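You operate a simulated robot arm through the tools that you are given. There is no shell and no other tool.

Carry out the task below with a simulated robot arm. There is one attempt and no reset: what you move stays moved.

Task
Oil the steel plate with the white pad and close the tub again.
Fine: Take the oil from the black tub; put the pad back. Set down upright: white pad. A coat counts when it lies all over at full strength: go over it till it gets no stronger.

It is judged by the outcome, as a careful person would: the job done as asked, and still so three seconds after it is handed in. It fails if anything else is knocked over, pushed out of place, dropped, spilled or broken.

Robot
A 6-joint arm with a fingered hand, fixed in place. Base frame: the origin is on the floor under the middle of its stand, x ahead of it, y to its left, z up. Lengths are in m, angles in degrees, forces in N, time in s.
With the tool pointing down near the work surface it reaches from about 0.48 to 0.8 m from the base axis. Its first joint turns from -166.0 to 166.0 degrees. Payload 4 kg.
Tool frame: the origin (TCP) lies between the finger pads and is the grasp point; the fingertips stand 0.02 m ahead of it; z points along the fingers, y is the line along which they close. The gripper opens to 0.14 m; its body begins 0.054 m behind the TCP. The gripper is a hand of 3 fingers: y runs from the thumb to the fingers, the wrist lies at [0, 0, -0.215] in the tool frame, and closing takes about 1.5 s.
Orientation is told as [roll, pitch, yaw] about the base's x, y, z axes, in that order, counted from this pose: with the fingers straight down and closing along the base's y, the tool's x points along the base's -x, its y along +y and its z along -z.

Tools
- The arm moves only by the tool send_rows. Its argument "steps" is a list of rows, each an object (a shift or turn left out is 0, a gripper value left out holds the last) with "rotation": the turn, a rotation vector about the tool's x, y, z in units of 60 degrees (1.0 is 60 degrees), a list of three; "xyz": the shift along the tool's x, y, z in units of 150 mm (1.0 is 150 mm), a list of three; "fingers": the closure in counts, from 0 (fully open) to 255 (shut). In form: [{"rotation": [rx, ry, rz], "xyz": [dx, dy, dz], "fingers": fingers}, ...]. A call has 1 to 20 rows; each row is the pose to reach, as a shift and turn from the pose commanded when the call began, along the tool's axes at that moment. A call with a number of a shift or a turn outside -1 to 1 is refused whole. A row lasts 0.2 s, in which the tool goes at most 0.05 m and 8.6 degrees; a call with a longer step from one row to the next is refused whole, and so is a gripper value outside its range. Where a pose cannot be reached the arm comes as near as it can. A force on the tool above 40 N (or 10 N above the force at the start of the call, whichever is more), or a blocked arm, ends the call early, and 0.2 s more pass. Each finger travels about 0.045 m/s and halts on what it meets, pressing with about 30 N; the grip force reading is that of the motor and also rises with nothing between the fingers. The clock runs only during rows and for 0.2 s after the last one: add rows that repeat a pose to give the fingers time. The reply holds the time, the measured pose of the TCP, the force on the tool along the base axes, the opening and the grip force, in the units named above and with some noise, with the torque about the TCP (base axes, N m) and any sound that the robot's microphone picked up, and new pictures: "pictures" is both (left out), scene, wrist or none.
- Cameras (640 x 400 px; columns grow to the right, rows downward): "scene" is fixed at [0.3996, -0.5015, 1.4093]; the picture's right is [0.97, -0.25, 0.00], its down [-0.14, -0.55, -0.82] and it looks along [0.21, 0.79, -0.57] (base axes); focal length 352 px, centre (320, 200). "wrist" rides on the gripper at [0.074, -0.043, -0.079] in the tool frame; the picture's right is [0.50, 0.87, 0.00], its down [-0.59, 0.34, -0.73] and it looks along [-0.64, 0.37, 0.68] (tool axes); focal length 275 px, centre (320, 200).
- move_column(by): moves the trunk up (or, below 0, down) by that many m; the arm rides with it, the base frame stays. It gives what a move gives, with no picture.
- hand_shape(shape): the hand has 3 fingers and takes this shape, open, in about a second: jaw (thumb against the fingers, like two jaws); tri (thumb and two fingers); tip (a fingertip pinch); poke (one finger out to press); point (the index stretched); flat (the hand flat); cup (the hand cupped); fist (a fist). The gripper value then closes the fingers along that shape, each until it touches; the sizes above hold for jaw. It gives what a move gives, with no picture.
- probe_pixels(camera, pixels): there is no depth. For up to 12 entries [column, row, z] of the newest picture of that camera ("zoom" is the newest enlarged one), the place [x, y] in the base frame at which the ray of that pixel passes the height z, good to about 0.003 m. The clock stands still meanwhile.
- zoom(camera, box): a new picture of the part [left, top, right, bottom] of that camera's present view, enlarged. The clock stands still meanwhile.
- finish_job(): hands the job in; it is judged then, once.

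Leave the gripper open and the arm clear of the work at the hand-in unless told otherwise.

The tools are called after "Request:" as a command line: name --argument value ..., lists and objects as JSON in quotes. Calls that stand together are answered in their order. send_rows: Moves the arm, as the interface text tells. Its arguments: {"type":"object","properties":{"steps":{"type":"array","items":{"type":"object","properties":{"rotation":{"type":"array","items":{"type":"number"}},"xyz":{"type":"array","items":{"type":"number"}},"fingers":{"type":"number"}}}},"pictures":{"type":"string","enum":["both","scene","wrist","none"]}},"required":["steps"]} The other tools are called the same way: move_column (by) moves the trunk up or down; hand_shape (shape) gives the hand a shape; probe_pixels (camera, pixels) gives the place at which the rays of pixels pass given heights; zoom (camera, box) takes an enlarged picture of a part of a camera's view; finish_job () hands the job in.

At the start:

```text
t: 0.0
ee_pos: [0.437, -0.0473, 1.1675]
ee_rot: [0.0, 0.0, -0.1]
ft_force: [0.1, -0.3, 0.5]
torque: [-0.01, 0.03, 0.0]
finger_gap: 0.1401
grip_force: 0.1
shape: jaw
trunk travel left (down, up): [-0.15, 0.44]
```

scene: 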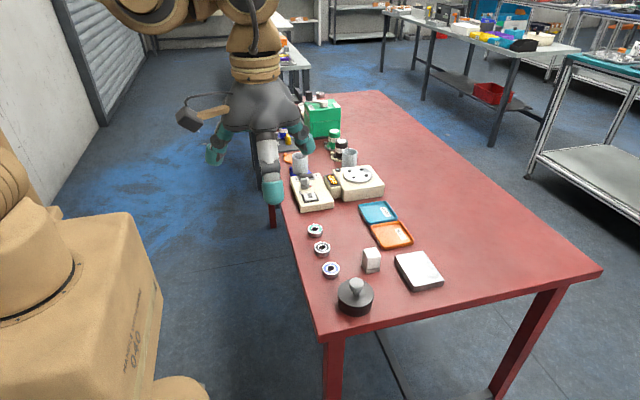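
wrist: 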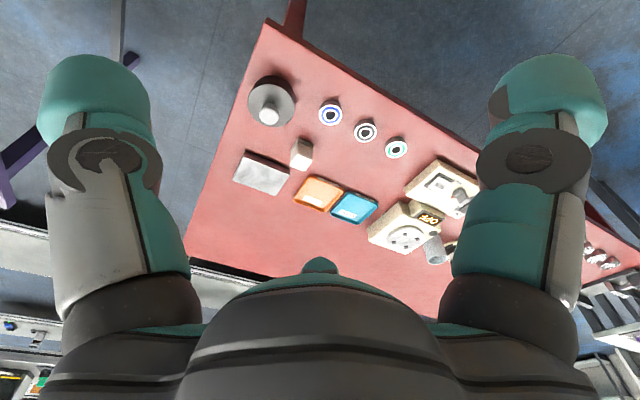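

I see a red table with a black tub with a knobbed lid near (355,296), a white block (pad) near (371,260), and a steel plate near (419,270). I will enlarge the views to look closer before moving.

Request:
zoom --camera "scene" --box '[300, 210, 460, 320]'

Request:
zoom --camera "wrist" --box '[220, 60, 420, 230]'

Request:
zoom --camera "scene" --box '[260, 80, 420, 220]'

```text
3.64 times, centred on (380, 265) of scene
```

zoom: 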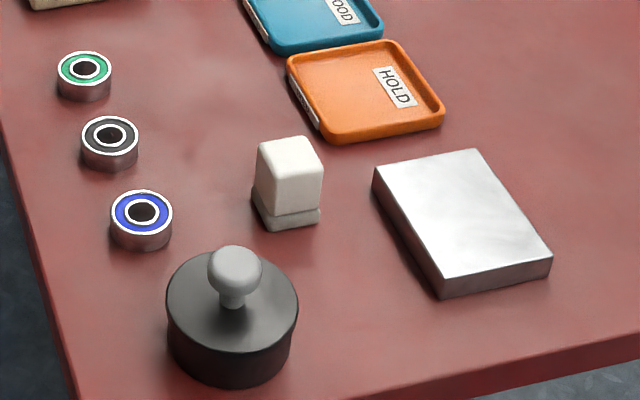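

```text
2.35 times, centred on (320, 145) of wrist
```

zoom: 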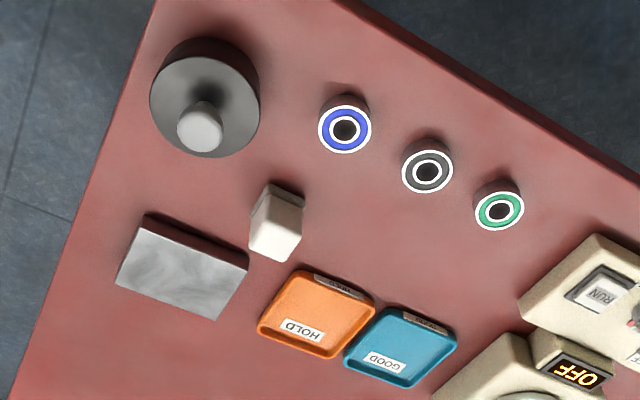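

```text
2.86 times, centred on (340, 150) of scene
```

zoom: 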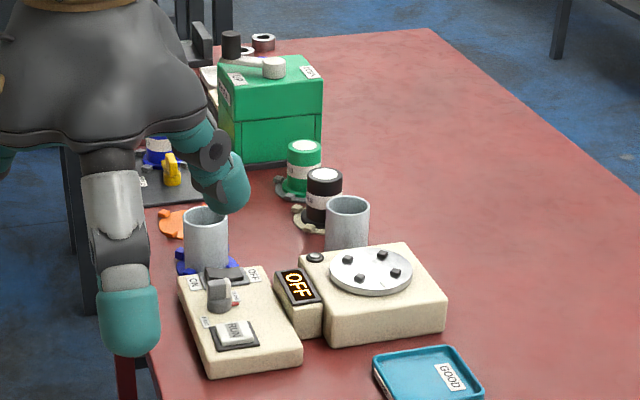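

Now I triangulate table height: the blue bearing's centre is at scene (331.4,268) and wrist (330.6,115.2); probing both rays at several heights.

Request:
probe_pixels --camera "scene" --pixels '[[331.4, 268, 0.6], [331.4, 268, 0.7], [331.4, 268, 0.8], [331.4, 268, 0.9]]'

Request:
probe_pixels --camera "wrist" --pixels '[[330.6, 115.2, 0.6], [330.6, 115.2, 0.7], [330.6, 115.2, 0.8], [330.6, 115.2, 0.9]]'

```text
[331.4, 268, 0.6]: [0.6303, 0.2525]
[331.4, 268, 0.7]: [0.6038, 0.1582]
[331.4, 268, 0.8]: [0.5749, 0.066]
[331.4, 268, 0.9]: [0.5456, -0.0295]
```

```text
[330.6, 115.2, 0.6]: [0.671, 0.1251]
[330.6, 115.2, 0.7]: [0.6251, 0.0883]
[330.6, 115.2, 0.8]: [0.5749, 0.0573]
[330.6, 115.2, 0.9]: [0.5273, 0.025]
```

Rays cross near z≈0.81 (bearing top), so the table is about 0.79. Next I probe the tub knob, pad top and plate corners in both cameras.

Request:
probe_pixels --camera "scene" --pixels '[[356.9, 283.7, 0.85], [356.9, 283.7, 0.9], [371.8, 252.6, 0.82], [371.8, 252.6, 0.86], [395.1, 256.2, 0.81], [422.6, 251.3, 0.81], [443.5, 281.5, 0.81], [413.0, 287, 0.81], [413.0, 291.9, 0.79], [341, 307, 0.79], [373, 305, 0.84], [338, 291, 0.84]]'

Request:
probe_pixels --camera "wrist" --pixels '[[268.9, 113.9, 0.85], [268.9, 113.9, 0.9], [300.9, 162, 0.82], [300.9, 162, 0.86], [244.7, 156.9, 0.81], [288.9, 174, 0.81], [275.3, 196, 0.81], [233.2, 180.7, 0.81]]'

```text
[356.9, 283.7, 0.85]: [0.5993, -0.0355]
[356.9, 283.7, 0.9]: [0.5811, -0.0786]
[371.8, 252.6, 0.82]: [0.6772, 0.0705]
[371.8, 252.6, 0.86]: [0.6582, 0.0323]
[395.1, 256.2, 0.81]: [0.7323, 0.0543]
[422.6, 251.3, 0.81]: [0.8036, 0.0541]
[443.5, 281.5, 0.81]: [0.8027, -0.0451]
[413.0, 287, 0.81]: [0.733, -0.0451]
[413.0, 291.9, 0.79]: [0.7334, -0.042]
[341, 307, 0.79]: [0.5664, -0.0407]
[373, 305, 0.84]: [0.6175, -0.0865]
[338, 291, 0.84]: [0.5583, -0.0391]
```

```text
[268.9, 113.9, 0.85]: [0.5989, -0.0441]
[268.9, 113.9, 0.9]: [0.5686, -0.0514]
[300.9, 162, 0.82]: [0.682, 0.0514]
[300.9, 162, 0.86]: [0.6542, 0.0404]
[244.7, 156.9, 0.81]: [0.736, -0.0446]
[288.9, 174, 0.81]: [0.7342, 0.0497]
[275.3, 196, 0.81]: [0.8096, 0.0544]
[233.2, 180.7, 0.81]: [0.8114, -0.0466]
```

Estimates: table z≈0.79, plate x 0.733–0.804, y −0.045–0.054, top ≈0.81; knob ≈(0.595,−0.045,0.86); pad ≈(0.66,0.04). I move the arm a bit lower and forward for a nearer look from the wrist camera.

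Request:
send_rows --steps '[{"xyz": [-0.08, 0, 0.2]}, {"xyz": [-0.16, 0, 0.4]}, {"xyz": [-0.24, 0, 0.6]}, {"xyz": [-0.32, 0, 0.8]}, {"xyz": [-0.32, 0, 0.8]}]' --pictures "both"

```text
t: 1.2
ee_pos: [0.4835, -0.0448, 1.049]
ee_rot: [0.1, -0.1, 0.0]
ft_force: [-0.7, -0.6, 1.4]
torque: [0.02, -0.01, -0.01]
finger_gap: 0.1398
grip_force: 0.0
shape: jaw
trunk travel left (down, up): [-0.15, 0.44]
```

scene: 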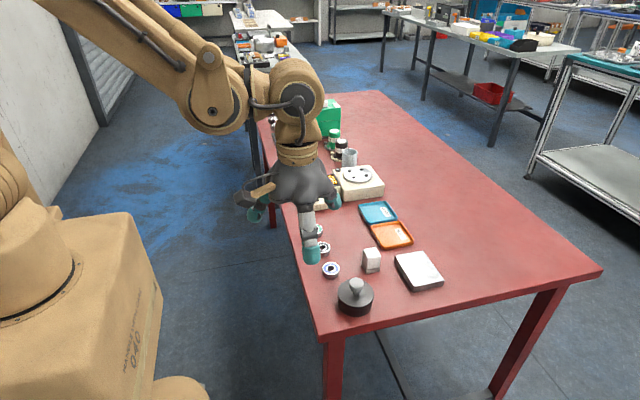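
wrist: 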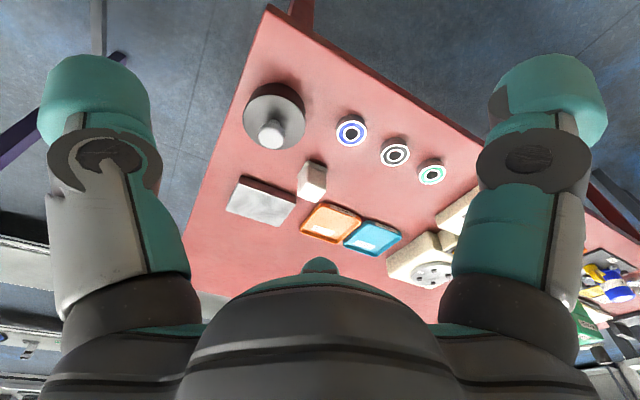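

The move went as commanded. I enlarge the wrist view around the tub, pad and plate.

Request:
zoom --camera "wrist" --box '[200, 60, 360, 260]'

Request:
zoom --camera "scene" --box '[320, 240, 400, 320]'

```text
2.00 times, centred on (280, 160) of wrist
```

zoom: 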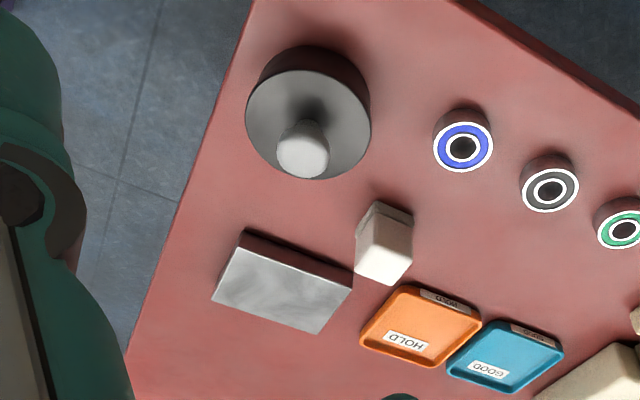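

```text
5.00 times, centred on (360, 280) of scene
```

zoom: 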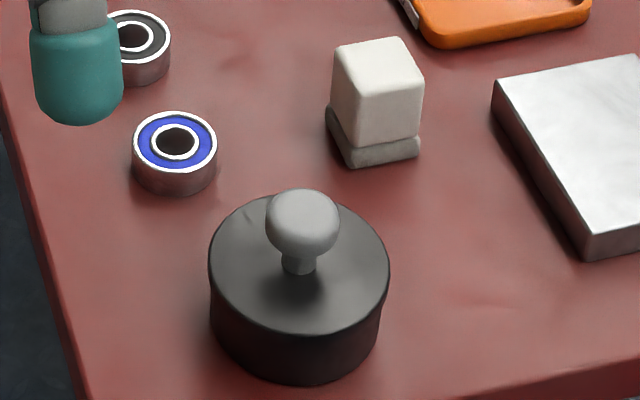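

Now I probe the pad and tub outline points from this enlarged scene picture: pad base corners at table height, pad top corners, lid rim and tub base.

Request:
probe_pixels --camera "zoom" --pixels '[[348, 167, 0.79], [420, 157, 0.79], [326, 122, 0.79], [333, 48, 0.845], [400, 37, 0.845], [424, 82, 0.845], [361, 96, 0.845], [208, 265, 0.835], [390, 265, 0.835], [299, 195, 0.835], [299, 335, 0.835], [295, 386, 0.79]]'

Request:
zoom --camera "wrist" --box '[230, 70, 340, 220]'

```text
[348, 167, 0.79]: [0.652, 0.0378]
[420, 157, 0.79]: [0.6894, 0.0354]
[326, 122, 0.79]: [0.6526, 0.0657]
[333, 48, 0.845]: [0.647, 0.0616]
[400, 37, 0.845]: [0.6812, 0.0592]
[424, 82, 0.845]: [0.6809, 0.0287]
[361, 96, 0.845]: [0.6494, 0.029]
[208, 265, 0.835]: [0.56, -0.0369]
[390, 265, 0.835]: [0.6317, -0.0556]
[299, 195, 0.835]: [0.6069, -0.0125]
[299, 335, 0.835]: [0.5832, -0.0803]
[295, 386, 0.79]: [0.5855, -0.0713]
```

```text
2.67 times, centred on (285, 145) of wrist
```

zoom: 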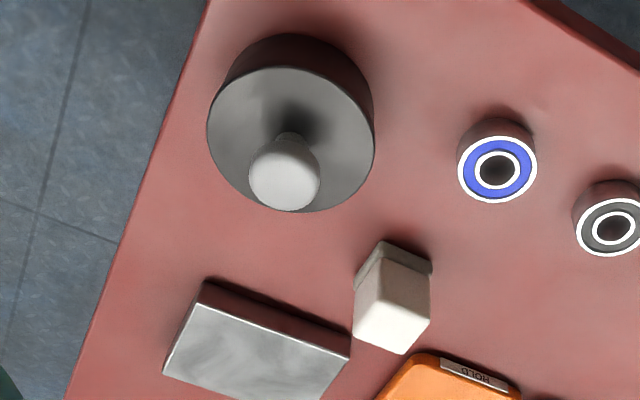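

I triangulate the table height using the pad's base corner at zoom (383,242), the plate's top corners, the lid rim and knob in this wrist enlargement.

Request:
probe_pixels --camera "zoom" --pixels '[[383, 241, 0.79], [383, 241, 0.8], [433, 262, 0.79], [206, 281, 0.79], [206, 281, 0.8], [202, 304, 0.81], [349, 356, 0.81], [164, 373, 0.81], [285, 175, 0.86], [285, 175, 0.87], [291, 139, 0.835], [291, 139, 0.83]]'

```text
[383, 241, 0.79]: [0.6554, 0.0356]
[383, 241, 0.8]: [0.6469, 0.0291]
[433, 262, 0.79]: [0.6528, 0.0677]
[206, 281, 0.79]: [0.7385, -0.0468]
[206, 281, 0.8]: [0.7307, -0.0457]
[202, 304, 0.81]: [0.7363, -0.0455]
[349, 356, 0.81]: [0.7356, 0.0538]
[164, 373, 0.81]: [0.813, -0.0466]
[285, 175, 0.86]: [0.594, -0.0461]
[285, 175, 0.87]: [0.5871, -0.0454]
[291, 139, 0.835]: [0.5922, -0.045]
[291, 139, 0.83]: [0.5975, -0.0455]
```

Table ≈0.793, plate top ≈0.812, lid top ≈0.832 centred about (0.596,−0.045), knob centre ≈0.86, pad ≈(0.669,0.053) with top ≈0.837. I check for a free spot for the lid: table edges and the area between bearings and trays.

Request:
probe_pixels --camera "scene" --pixels '[[322, 335, 0.793], [460, 305, 0.793], [600, 268, 0.793], [310, 290, 0.793], [371, 224, 0.8], [385, 249, 0.8], [413, 240, 0.8], [331, 268, 0.81], [322, 247, 0.81], [315, 230, 0.81], [359, 206, 0.8], [300, 213, 0.8]]'

```text
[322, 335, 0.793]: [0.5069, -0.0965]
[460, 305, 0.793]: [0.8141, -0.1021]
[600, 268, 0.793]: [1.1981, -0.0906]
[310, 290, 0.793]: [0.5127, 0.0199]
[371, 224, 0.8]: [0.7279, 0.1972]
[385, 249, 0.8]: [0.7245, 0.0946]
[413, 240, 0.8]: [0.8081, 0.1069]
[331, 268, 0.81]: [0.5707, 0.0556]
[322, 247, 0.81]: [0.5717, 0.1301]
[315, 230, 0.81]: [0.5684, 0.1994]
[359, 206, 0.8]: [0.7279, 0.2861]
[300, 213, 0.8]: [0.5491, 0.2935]
```

Free spot for the lid: about (0.648,0.15), between bearings (x≈0.57) and trays (x≥0.725). I now move above the knob at (0.595,−0.045) to z≈0.95 with the fingers half closed, so they clear the pad when descending.

Request:
send_rows --steps '[{"xyz": [-0.19, 0, 0.17], "fingers": 120}, {"xyz": [-0.37, 0, 0.34], "fingers": 120}, {"xyz": [-0.56, 0, 0.5], "fingers": 120}, {"xyz": [-0.747, 0, 0.66], "fingers": 120}, {"xyz": [-0.747, 0, 0.66], "fingers": 120}, {"xyz": [-0.747, 0, 0.66], "fingers": 120}]' --pictures "both"

```text
t: 2.6
ee_pos: [0.598, -0.0461, 0.948]
ee_rot: [0.0, 0.0, 0.0]
ft_force: [-0.5, 0.0, 0.2]
torque: [-0.03, 0.0, -0.01]
finger_gap: 0.0748
grip_force: 0.0
shape: jaw
trunk travel left (down, up): [-0.15, 0.44]
```

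scene: 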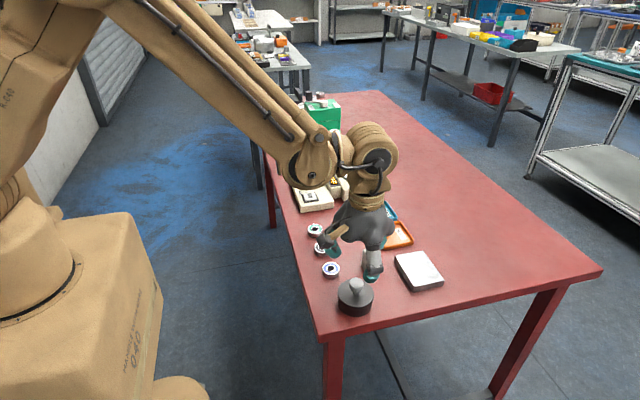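
wrist: 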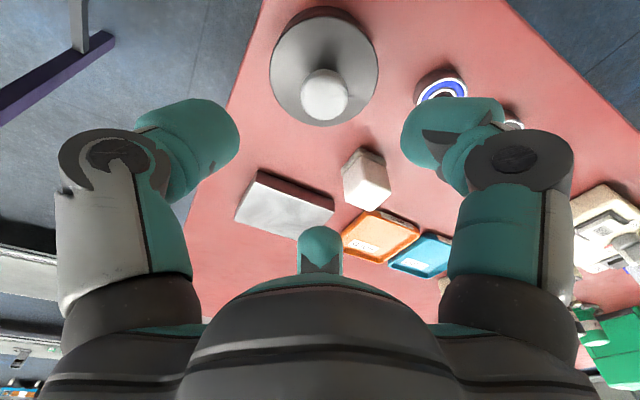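

I enlarge the hand in the scene view to see the finger spacing relative to the knob.

Request:
zoom --camera "scene" --box '[310, 190, 430, 320]'

Request:
zoom --camera "wrist" --box '[120, 0, 520, 280]'

```text
3.08 times, centred on (370, 255) of scene
```

zoom: 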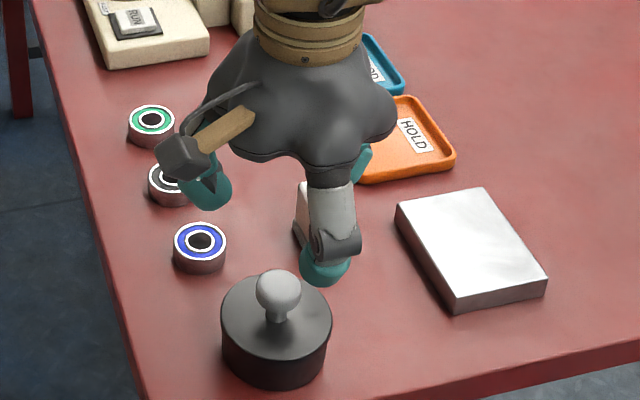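

```text
1.43 times, centred on (320, 140) of wrist
```

zoom: 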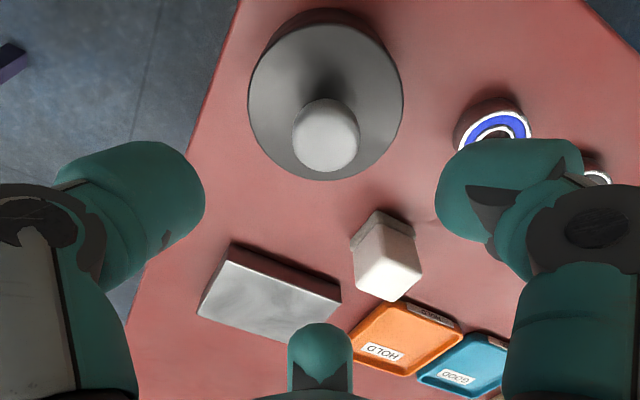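

The three fingers close radially around the TCP, which suits the knob. I check the knob's centre at enlarged wrist (326,136) and the lid's centre before descending.

Request:
probe_pixels --camera "zoom" --pixels '[[326, 136, 0.855], [326, 136, 0.86], [326, 136, 0.865], [325, 95, 0.832], [248, 95, 0.832], [403, 95, 0.832]]'

Request:
probe_pixels --camera "scene" --pixels '[[357, 285.3, 0.855], [357, 285.3, 0.86], [357, 285.3, 0.865]]'

```text
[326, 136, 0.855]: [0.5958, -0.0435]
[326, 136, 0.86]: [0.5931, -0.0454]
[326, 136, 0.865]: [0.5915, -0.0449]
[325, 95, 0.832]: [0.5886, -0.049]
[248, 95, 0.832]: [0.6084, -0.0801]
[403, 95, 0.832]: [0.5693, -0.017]
```

```text
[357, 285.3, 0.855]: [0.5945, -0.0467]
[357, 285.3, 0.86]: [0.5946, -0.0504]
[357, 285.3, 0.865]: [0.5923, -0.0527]
```

Knob centre ≈(0.595,−0.0455,0.856). I descend to TCP z≈0.862 with the fingers still half open.

Request:
send_rows --steps '[{"xyz": [0.015, 0, 0.2]}, {"xyz": [0.015, 0, 0.4]}, {"xyz": [0.015, 0, 0.5]}, {"xyz": [0.015, 0, 0.57]}, {"xyz": [0.015, 0, 0.57]}]' --pictures "both"

```text
t: 3.8
ee_pos: [0.5949, -0.0477, 0.8624]
ee_rot: [-0.1, -0.1, 0.0]
ft_force: [-0.4, -0.3, 0.1]
torque: [0.01, 0.0, 0.05]
finger_gap: 0.0743
grip_force: 0.0
shape: jaw
trunk travel left (down, up): [-0.15, 0.44]
```

scene: 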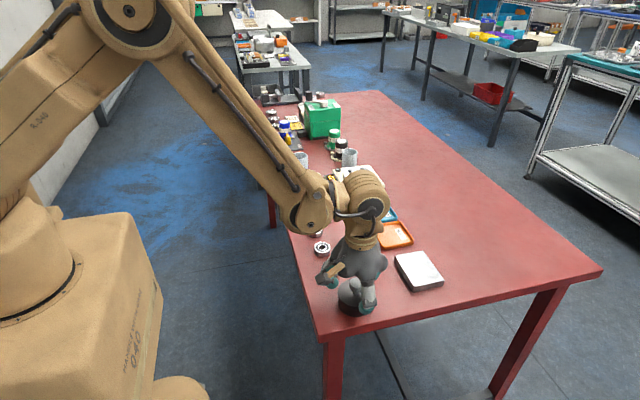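
wrist: 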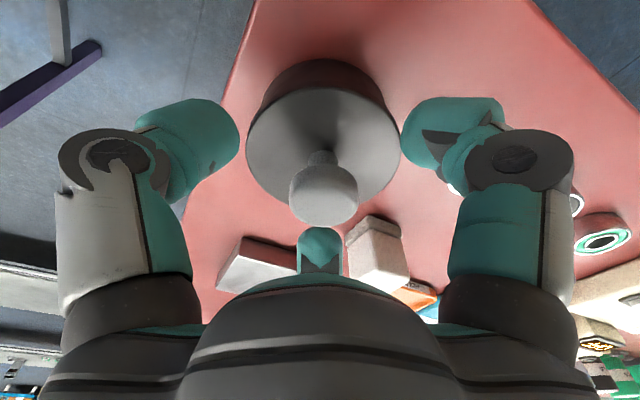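

The knob sits centred between the three fingers at wrist (323,185). I close the fingers on it.

Request:
send_rows --steps '[{"fingers": 255}, {"fingers": 255}, {"fingers": 255}, {"fingers": 255}, {"fingers": 255}, {"fingers": 255}, {"fingers": 255}]' --pictures "both"

```text
t: 5.4
ee_pos: [0.5956, -0.0466, 0.862]
ee_rot: [0.0, 0.0, 0.0]
ft_force: [0.4, -0.9, -1.4]
torque: [-0.01, -0.04, 0.0]
finger_gap: 0.0232
grip_force: 29.9
shape: jaw
trunk travel left (down, up): [-0.15, 0.44]
heard: snap
```

scene: 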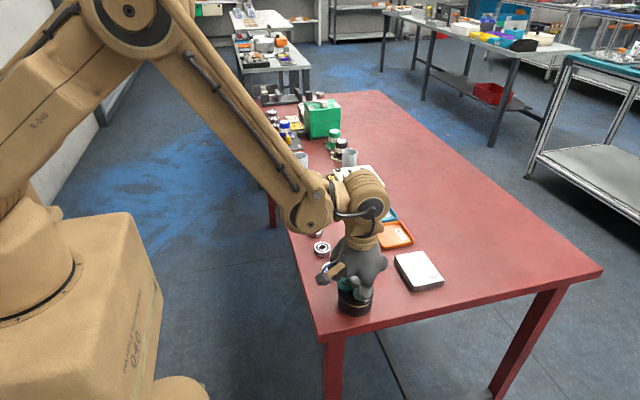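
wrist: 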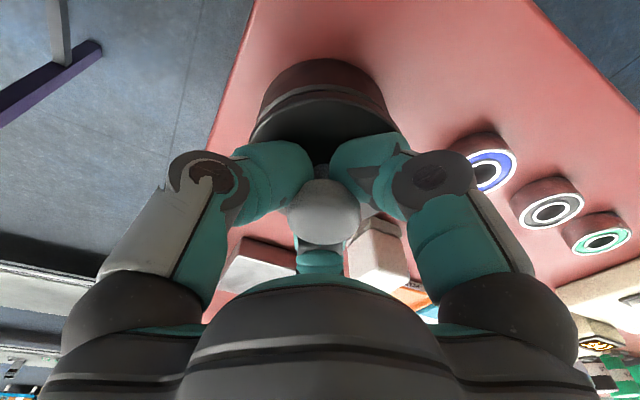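

A snap was heard and the gap is 23 mm, with a seam now visible on the tub. I look closer before lifting.

Request:
zoom --camera "wrist" --box '[220, 40, 420, 280]'

Request:
zoom --camera "scene" --box '[310, 230, 410, 330]'

```text
1.67 times, centred on (320, 160) of wrist
```

zoom: 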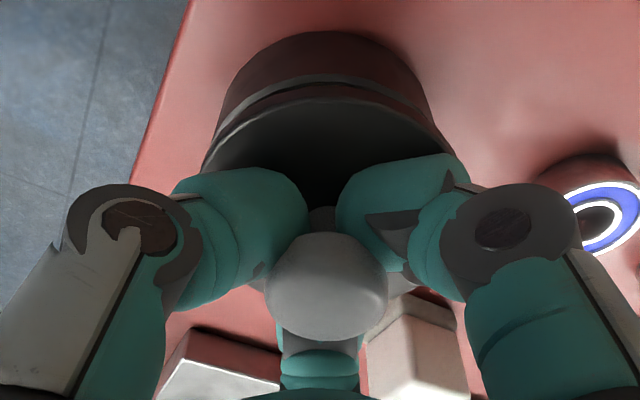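

```text
4.00 times, centred on (360, 280) of scene
```

zoom: 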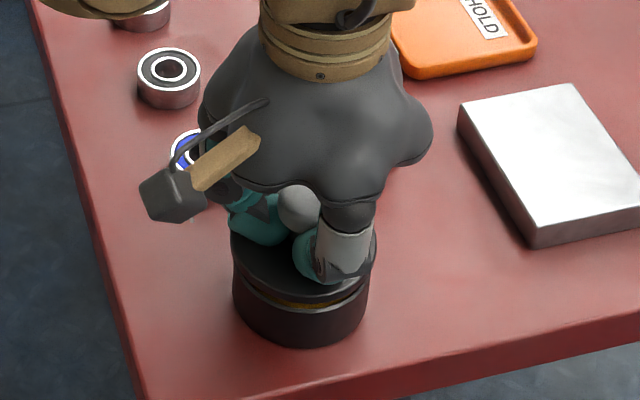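

The lid has popped loose (a golden line of oil shows in the gap) and is held by the knob. I lift straight up slowly.

Request:
send_rows --steps '[{"xyz": [0, 0, -0.05]}, {"xyz": [0, 0, -0.12]}, {"xyz": [0, 0, -0.22]}, {"xyz": [0, 0, -0.34]}, {"xyz": [0, 0, -0.48]}, {"xyz": [0, 0, -0.62]}, {"xyz": [0, 0, -0.7]}, {"xyz": [0, 0, -0.7]}]' --pictures "both"

```text
t: 7.2
ee_pos: [0.5951, -0.0466, 0.9686]
ee_rot: [0.0, 0.1, 0.0]
ft_force: [0.5, 0.8, -1.4]
torque: [0.01, -0.01, -0.01]
finger_gap: 0.0231
grip_force: 29.9
shape: jaw
trunk travel left (down, up): [-0.15, 0.44]
```

scene: 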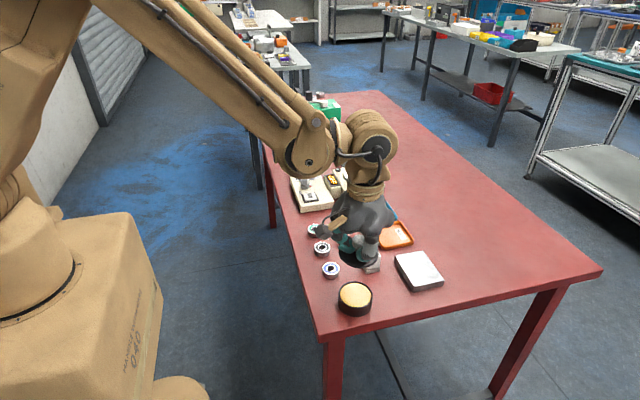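
wrist: 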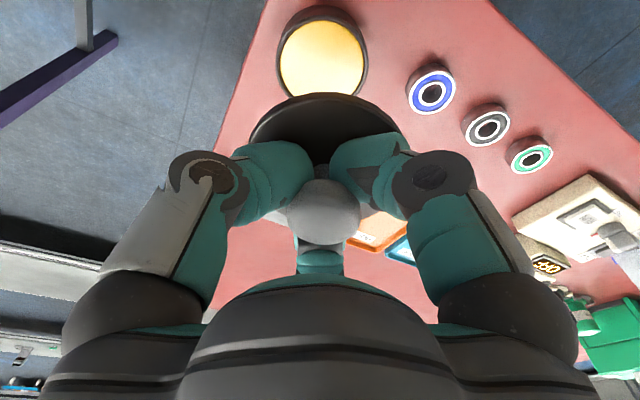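

The lid is off; golden oil shows inside the tub. I enlarge both the tub and the lid.

Request:
zoom --camera "scene" --box '[310, 220, 420, 330]'

Request:
zoom --camera "wrist" --box '[220, 0, 420, 250]'

```text
3.64 times, centred on (365, 275) of scene
```

zoom: 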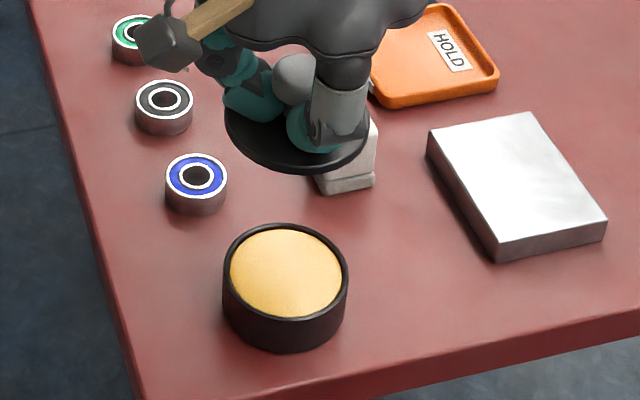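

```text
1.60 times, centred on (320, 125) of wrist
```

zoom: 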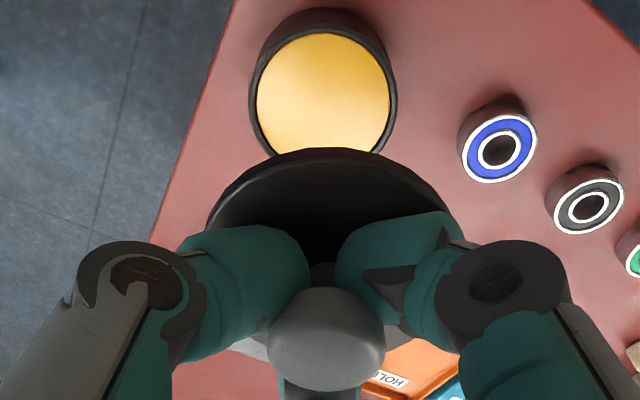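

The tub holds a golden oil-soaked fill close to its rim. I carry the lid to the free spot (0.648,0.15): first sideways at height.

Request:
send_rows --steps '[{"xyz": [-0.09, 0.2, 0]}, {"xyz": [-0.18, 0.4, 0]}, {"xyz": [-0.27, 0.6, 0]}, {"xyz": [-0.35, 0.8, 0]}, {"xyz": [-0.35, 1.0, 0]}, {"xyz": [-0.35, 1.0, 0]}]' --pictures "none"

Request:
send_rows --steps '[{"xyz": [0, 0.15, 0.1]}, {"xyz": [0, 0.31, 0.25]}, {"xyz": [0, 0.31, 0.4]}, {"xyz": [0, 0.31, 0.55]}, {"xyz": [0, 0.31, 0.65]}, {"xyz": [0, 0.31, 0.65]}]' --pictures "both"

```text
t: 8.6
ee_pos: [0.6469, 0.1053, 0.9668]
ee_rot: [-0.1, 0.0, 0.0]
ft_force: [0.0, -0.5, -0.8]
torque: [0.01, 0.02, -0.01]
finger_gap: 0.0229
grip_force: 29.8
shape: jaw
trunk travel left (down, up): [-0.15, 0.44]
```

```text
t: 10.0
ee_pos: [0.6463, 0.1506, 0.8705]
ee_rot: [0.0, 0.0, 0.0]
ft_force: [0.0, 0.0, -0.5]
torque: [0.01, -0.01, 0.0]
finger_gap: 0.0231
grip_force: 30.0
shape: jaw
trunk travel left (down, up): [-0.15, 0.44]
```

scene: 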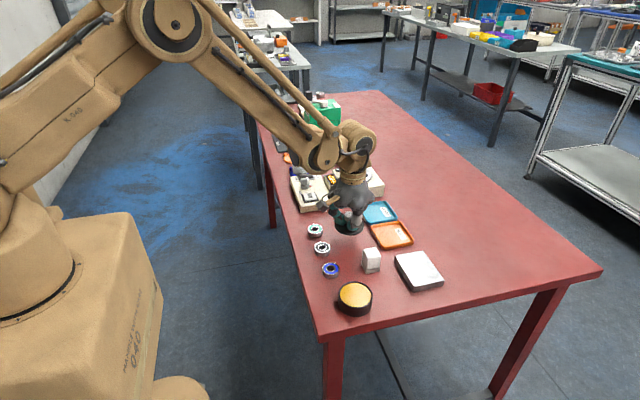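
wrist: 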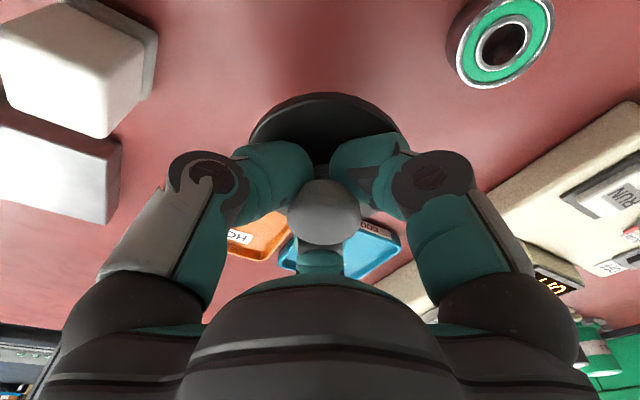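

The lid hovers over the free spot. I enlarge the scene to verify clearances before lowering.

Request:
zoom --camera "scene" --box '[290, 160, 430, 280]'

```text
3.33 times, centred on (360, 220) of scene
```

zoom: 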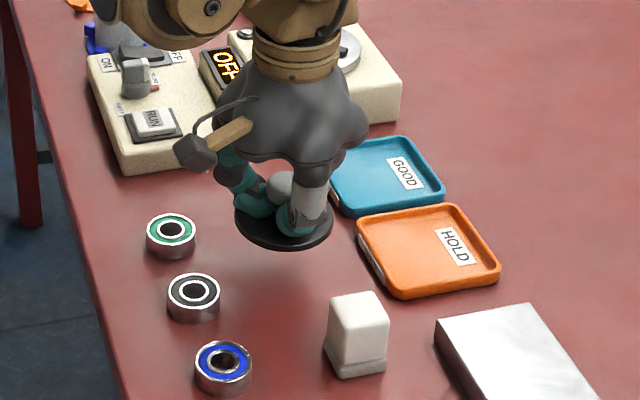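

Clearances look fine. I lower the lid to just above the table, then continue in small steps watching the force.

Request:
send_rows --steps '[{"xyz": [0, 0, 0.1]}, {"xyz": [0, 0, 0.2]}, {"xyz": [0, 0, 0.25]}, {"xyz": [0, 0, 0.28]}, {"xyz": [0, 0, 0.28]}]' --pictures "scene"

Request:
zoom --camera "scene" --box '[300, 180, 420, 270]'

```text
t: 11.2
ee_pos: [0.647, 0.1512, 0.829]
ee_rot: [0.0, 0.0, -0.1]
ft_force: [-0.2, 0.0, 0.2]
torque: [0.04, -0.03, -0.01]
finger_gap: 0.0232
grip_force: 29.9
shape: jaw
trunk travel left (down, up): [-0.15, 0.44]
```

scene: 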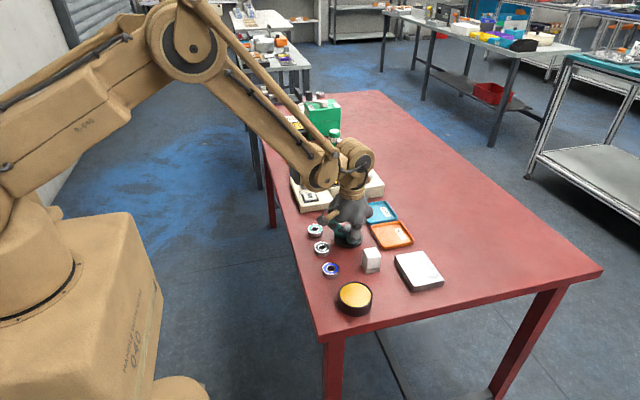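

```text
4.44 times, centred on (360, 225) of scene
```

zoom: 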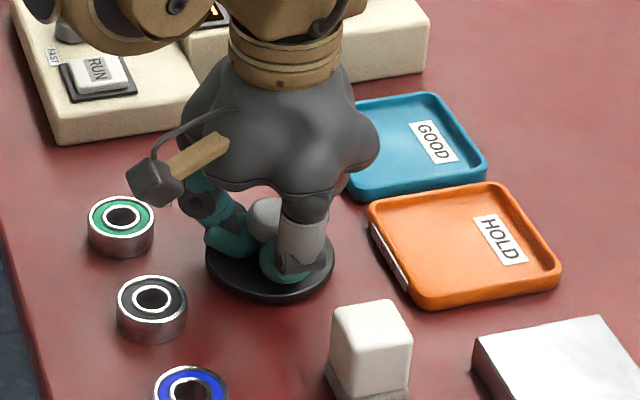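

Nearly down. I lower another 4 mm gently.

Request:
send_rows --steps '[{"xyz": [0, 0, 0.013]}, {"xyz": [0, 0, 0.027]}, {"xyz": [0, 0, 0.027]}]' --pictures "none"

```text
t: 12.0
ee_pos: [0.646, 0.1501, 0.8238]
ee_rot: [0.0, 0.0, 0.0]
ft_force: [0.5, 0.0, 0.4]
torque: [0.0, 0.01, 0.03]
finger_gap: 0.0231
grip_force: 29.7
shape: jaw
trunk travel left (down, up): [-0.15, 0.44]
```

No contact yet (0.4 N). Another 3 mm.

Request:
send_rows --steps '[{"xyz": [0, 0, 0.01]}, {"xyz": [0, 0, 0.02]}, {"xyz": [0, 0, 0.02]}]' --pictures "none"

```text
t: 12.8
ee_pos: [0.6461, 0.1503, 0.8219]
ee_rot: [0.0, -0.1, 0.0]
ft_force: [3.6, -1.2, 20.6]
torque: [-0.45, -0.16, 0.08]
finger_gap: 0.0241
grip_force: 30.0
shape: jaw
trunk travel left (down, up): [-0.15, 0.44]
```

Contact: 20 N. I ease up 1 mm and then open the fingers to about 58 mm to release the knob.

Request:
send_rows --steps '[{"xyz": [0, 0, -0.007]}, {"xyz": [0, 0, -0.007], "fingers": 220}, {"xyz": [0, 0, -0.007], "fingers": 190}, {"xyz": [0, 0, -0.007], "fingers": 150}, {"xyz": [0, 0, -0.007], "fingers": 150}, {"xyz": [0, 0, -0.007], "fingers": 150}]' --pictures "both"

Request:
zoom --camera "scene" --box '[300, 180, 420, 270]'

```text
t: 14.2
ee_pos: [0.645, 0.1505, 0.824]
ee_rot: [0.0, -0.1, 0.0]
ft_force: [1.3, 3.0, 22.7]
torque: [-0.11, 0.02, -0.04]
finger_gap: 0.0539
grip_force: 0.0
shape: jaw
trunk travel left (down, up): [-0.15, 0.44]
```

scene: 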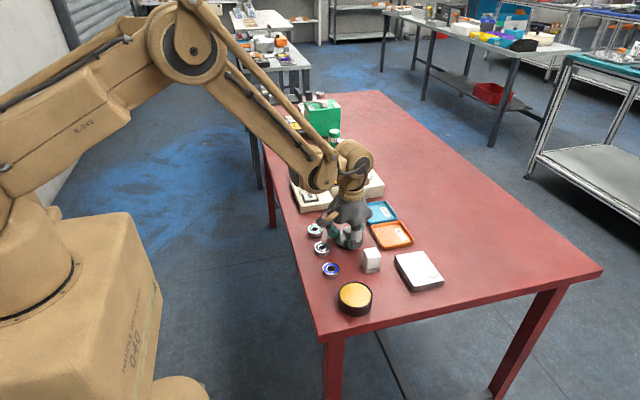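
wrist: 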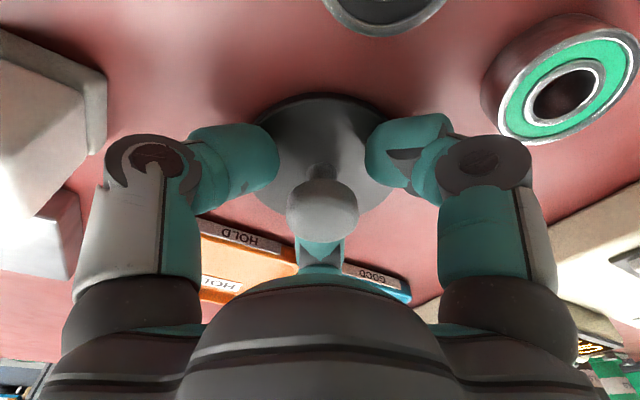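

```text
4.44 times, centred on (360, 225) of scene
```

zoom: 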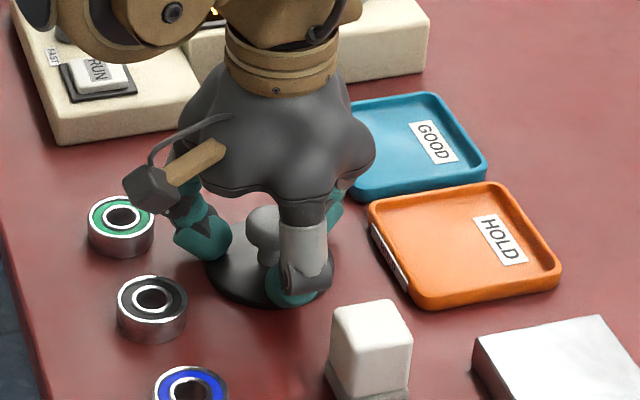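

Knob released; the open fingers rest lightly on the lid disc. I lift straight up.

Request:
send_rows --steps '[{"xyz": [0, 0, -0.03]}, {"xyz": [0, 0, -0.1]}, {"xyz": [0, 0, -0.25]}, {"xyz": [0, 0, -0.4]}, {"xyz": [0, 0, -0.55]}, {"xyz": [0, 0, -0.7]}, {"xyz": [0, 0, -0.7]}]' --pictures "both"

Request:
zoom --camera "scene" --box '[300, 180, 440, 290]'

Request:
zoom --camera "wrist" --box '[0, 0, 640, 280]'

```text
t: 15.8
ee_pos: [0.6458, 0.1491, 0.9276]
ee_rot: [0.0, 0.0, 0.1]
ft_force: [-0.4, 0.4, -0.2]
torque: [-0.02, 0.01, 0.01]
finger_gap: 0.0578
grip_force: 0.0
shape: jaw
trunk travel left (down, up): [-0.15, 0.44]
```

scene: 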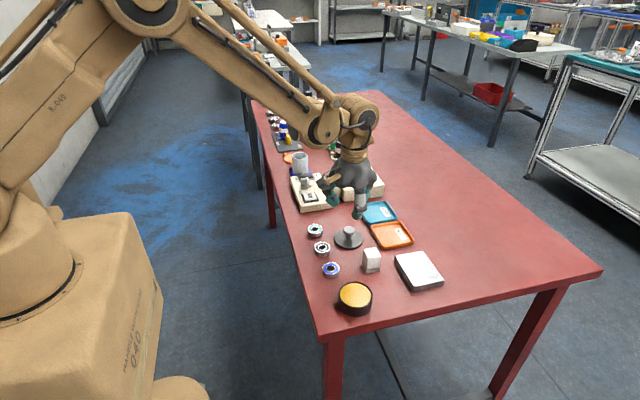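
wrist: 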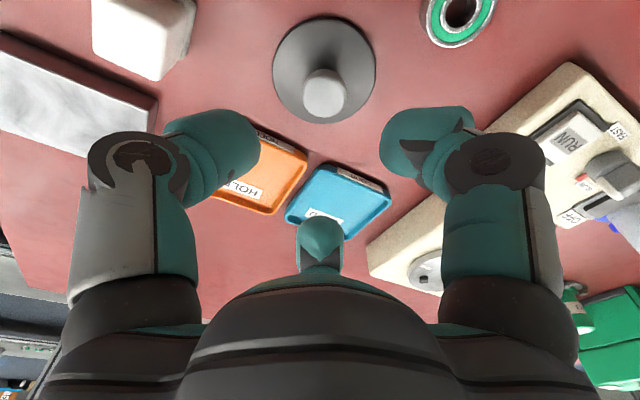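

```text
3.64 times, centred on (370, 235) of scene
```

zoom: 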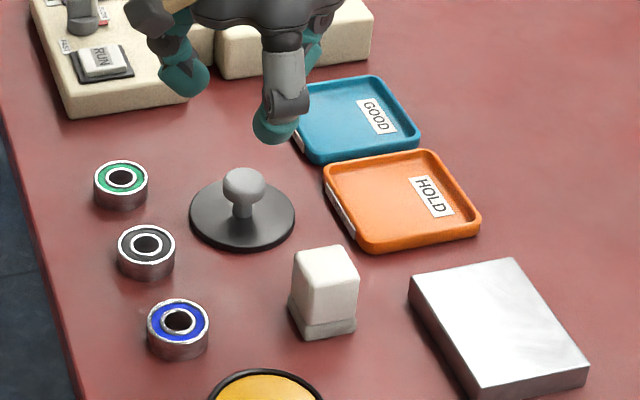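

```text
1.00 times, centred on (320, 140) of wrist (not enlarged: the box is as wide or as high as the picture)
```

zoom: 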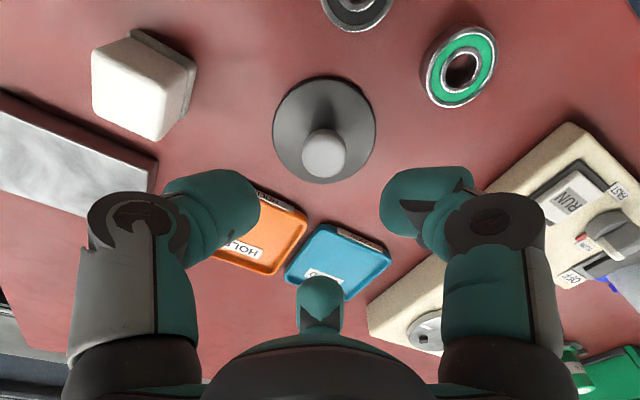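

The lid lies flat at about (0.646,0.15). Now I look at the pad closely from the wrist camera (at upper left) and the scene to get its exact position and orientation.

Request:
zoom --camera "wrist" --box '[60, 0, 220, 100]'

Request:
zoom --camera "scene" --box '[345, 240, 395, 280]'

```text
4.00 times, centred on (140, 50) of wrist
```

zoom: 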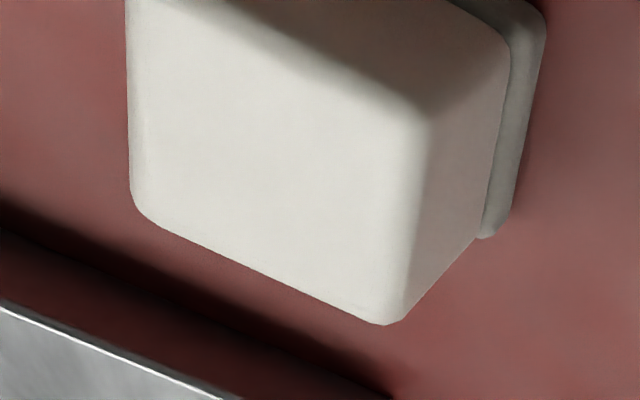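

```text
10.00 times, centred on (370, 260) of scene
```

zoom: 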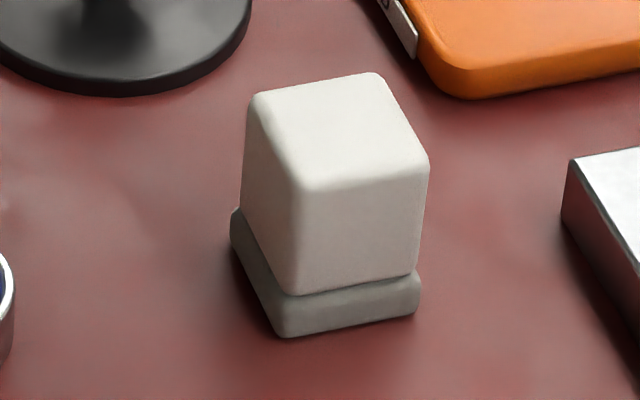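

I probe the pad's corners from this 10× scene enlargement.

Request:
probe_pixels --camera "zoom" --pixels '[[280, 337, 0.793], [418, 311, 0.793], [231, 212, 0.803], [231, 245, 0.793], [286, 300, 0.803], [420, 275, 0.803], [251, 95, 0.837], [385, 73, 0.837], [430, 160, 0.837], [303, 192, 0.837], [292, 295, 0.804], [415, 275, 0.804]]'

```text
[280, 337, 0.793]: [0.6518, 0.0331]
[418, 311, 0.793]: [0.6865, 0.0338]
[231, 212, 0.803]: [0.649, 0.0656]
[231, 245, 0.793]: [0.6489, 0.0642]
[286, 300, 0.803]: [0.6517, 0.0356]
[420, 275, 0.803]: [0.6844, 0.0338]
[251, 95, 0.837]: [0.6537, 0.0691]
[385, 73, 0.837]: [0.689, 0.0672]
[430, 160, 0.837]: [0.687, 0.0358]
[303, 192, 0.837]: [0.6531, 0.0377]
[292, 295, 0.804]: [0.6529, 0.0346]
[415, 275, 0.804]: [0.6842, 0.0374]
```

Pad measured: centre ≈(0.669,0.051), about 34 mm square, top ≈0.839. I move over it at z≈0.90 with fingers opened to ~70 mm, and check alignment.

Request:
send_rows --steps '[{"xyz": [-0.05, -0.2, 0], "fingers": 128}, {"xyz": [-0.1, -0.4, 0.05], "fingers": 128}, {"xyz": [-0.155, -0.653, 0.1], "fingers": 128}, {"xyz": [-0.155, -0.653, 0.18], "fingers": 128}, {"xyz": [-0.155, -0.653, 0.18], "fingers": 128}]' --pictures "both"

Request:
zoom --camera "wrist" --box '[160, 40, 480, 240]'

```text
t: 17.0
ee_pos: [0.6688, 0.0517, 0.8997]
ee_rot: [0.0, 0.1, 0.0]
ft_force: [-0.3, 0.2, 0.3]
torque: [0.02, 0.01, -0.01]
finger_gap: 0.0694
grip_force: 0.1
shape: jaw
trunk travel left (down, up): [-0.15, 0.44]
```

scene: 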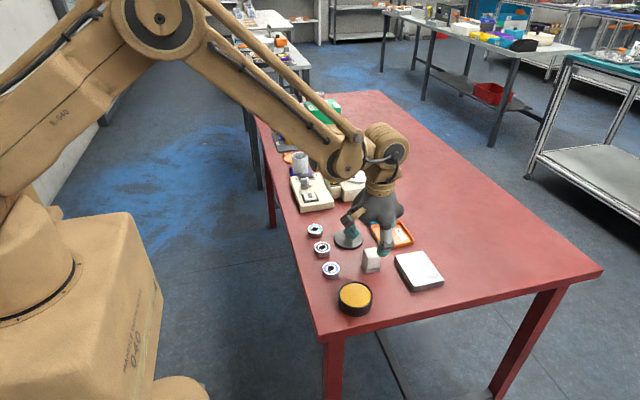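
wrist: 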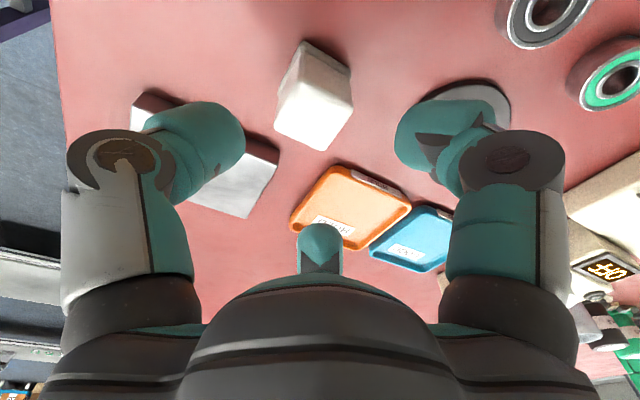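

```text
2.00 times, centred on (320, 140) of wrist
```

zoom: 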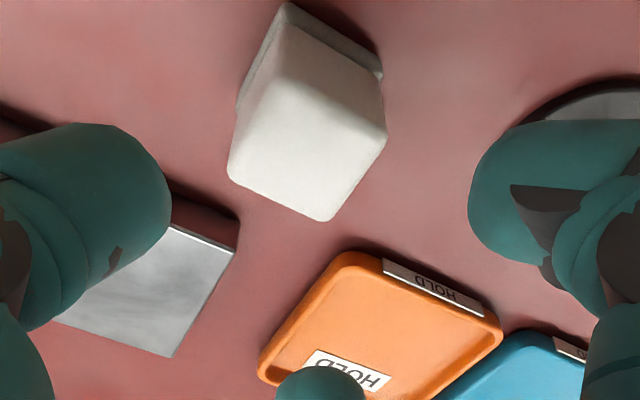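

I probe the pad's top-face corners in this enlarged wrist view to check centring.

Request:
probe_pixels --camera "zoom" --pixels '[[275, 83, 0.839], [378, 127, 0.839], [327, 220, 0.839], [229, 178, 0.839], [287, 2, 0.794], [382, 75, 0.794]]'

```text
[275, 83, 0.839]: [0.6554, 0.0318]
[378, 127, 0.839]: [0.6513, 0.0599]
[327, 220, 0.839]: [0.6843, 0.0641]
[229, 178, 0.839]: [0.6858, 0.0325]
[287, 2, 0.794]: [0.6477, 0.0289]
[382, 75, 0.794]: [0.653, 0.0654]
```

Pad centre confirmed ≈(0.669,0.049). I descend with a −1.5 mm y trim to TCP z≈0.836.

Request:
send_rows --steps '[{"xyz": [0, -0.01, 0.1]}, {"xyz": [0, -0.01, 0.2]}, {"xyz": [0, -0.01, 0.3]}, {"xyz": [0, -0.01, 0.38]}, {"xyz": [0, -0.01, 0.425]}, {"xyz": [0, -0.01, 0.425]}]' --pictures "both"

Request:
zoom --camera "wrist" --box '[160, 40, 480, 280]'

Request:
zoom --camera "scene" --box '[330, 210, 450, 310]'

```text
t: 18.4
ee_pos: [0.6691, 0.0511, 0.8369]
ee_rot: [0.0, 0.1, 0.0]
ft_force: [-0.4, 0.1, 1.0]
torque: [0.01, -0.01, 0.04]
finger_gap: 0.0692
grip_force: 0.1
shape: jaw
trunk travel left (down, up): [-0.15, 0.44]
```

scene: 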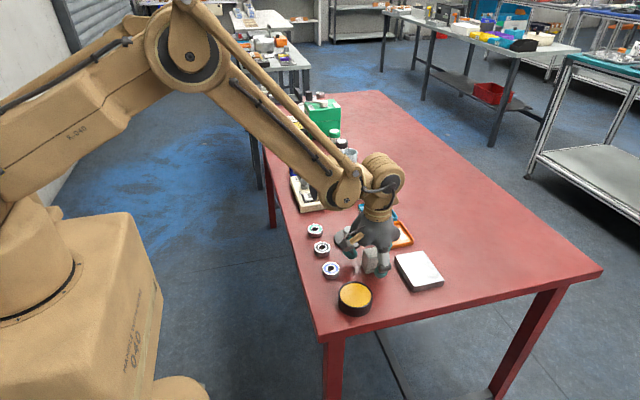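
wrist: 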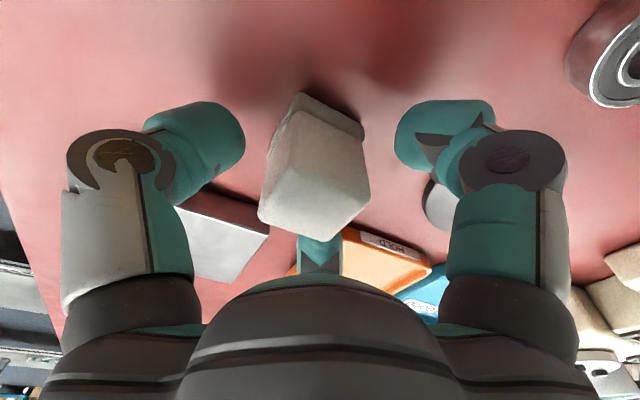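

```text
1.67 times, centred on (320, 160) of wrist
```

zoom: 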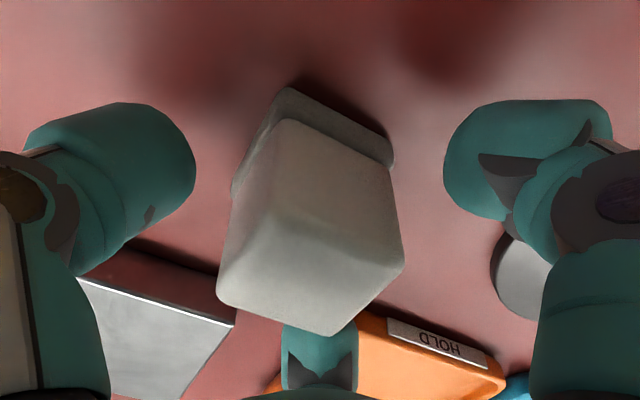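

```text
4.00 times, centred on (390, 260) of scene
```

zoom: 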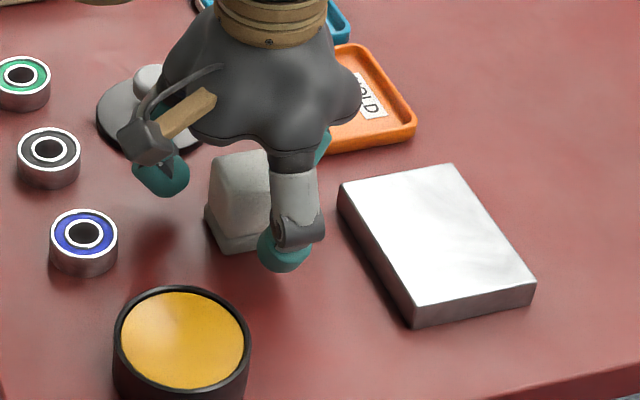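

The pad is centred between the fingers, fingertips above the table and clear of the lid, tray and plate. I close on it.

Request:
send_rows --steps '[{"fingers": 180}, {"fingers": 255}, {"fingers": 255}, {"fingers": 255}, {"fingers": 255}, {"fingers": 255}, {"fingers": 255}]' --pictures "both"

Request:
zoom --camera "wrist" --box '[160, 40, 480, 280]'

Request:
zoom --camera "scene" --box '[330, 210, 450, 310]'

```text
t: 20.0
ee_pos: [0.6702, 0.052, 0.8368]
ee_rot: [0.1, 0.0, 0.0]
ft_force: [0.4, -0.2, 0.4]
torque: [-0.01, 0.0, 0.01]
finger_gap: 0.0376
grip_force: 29.6
shape: jaw
trunk travel left (down, up): [-0.15, 0.44]
```

scene: 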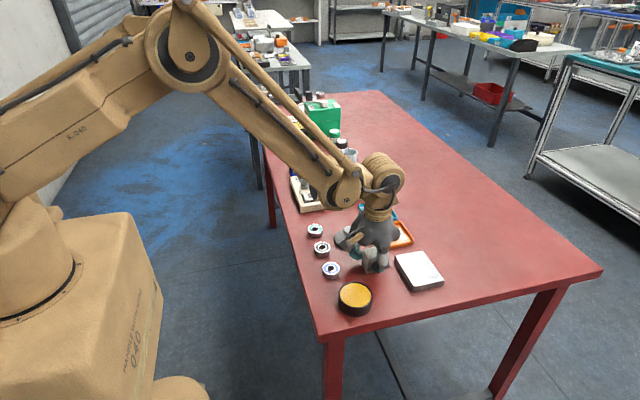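
wrist: 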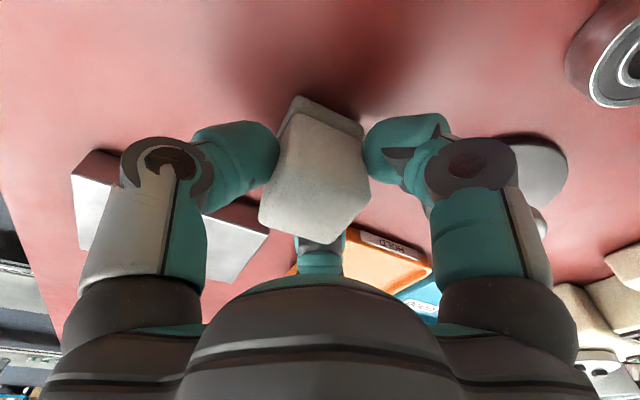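

```text
1.67 times, centred on (320, 160) of wrist
```

zoom: 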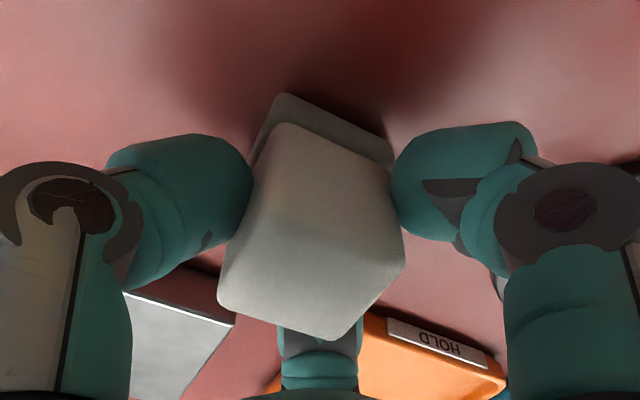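

```text
4.00 times, centred on (390, 260) of scene
```

zoom: 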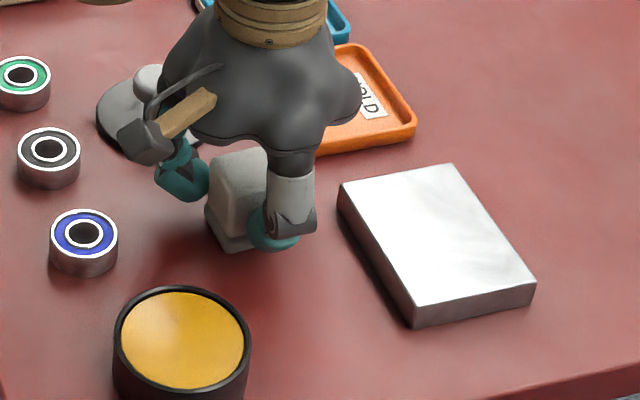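

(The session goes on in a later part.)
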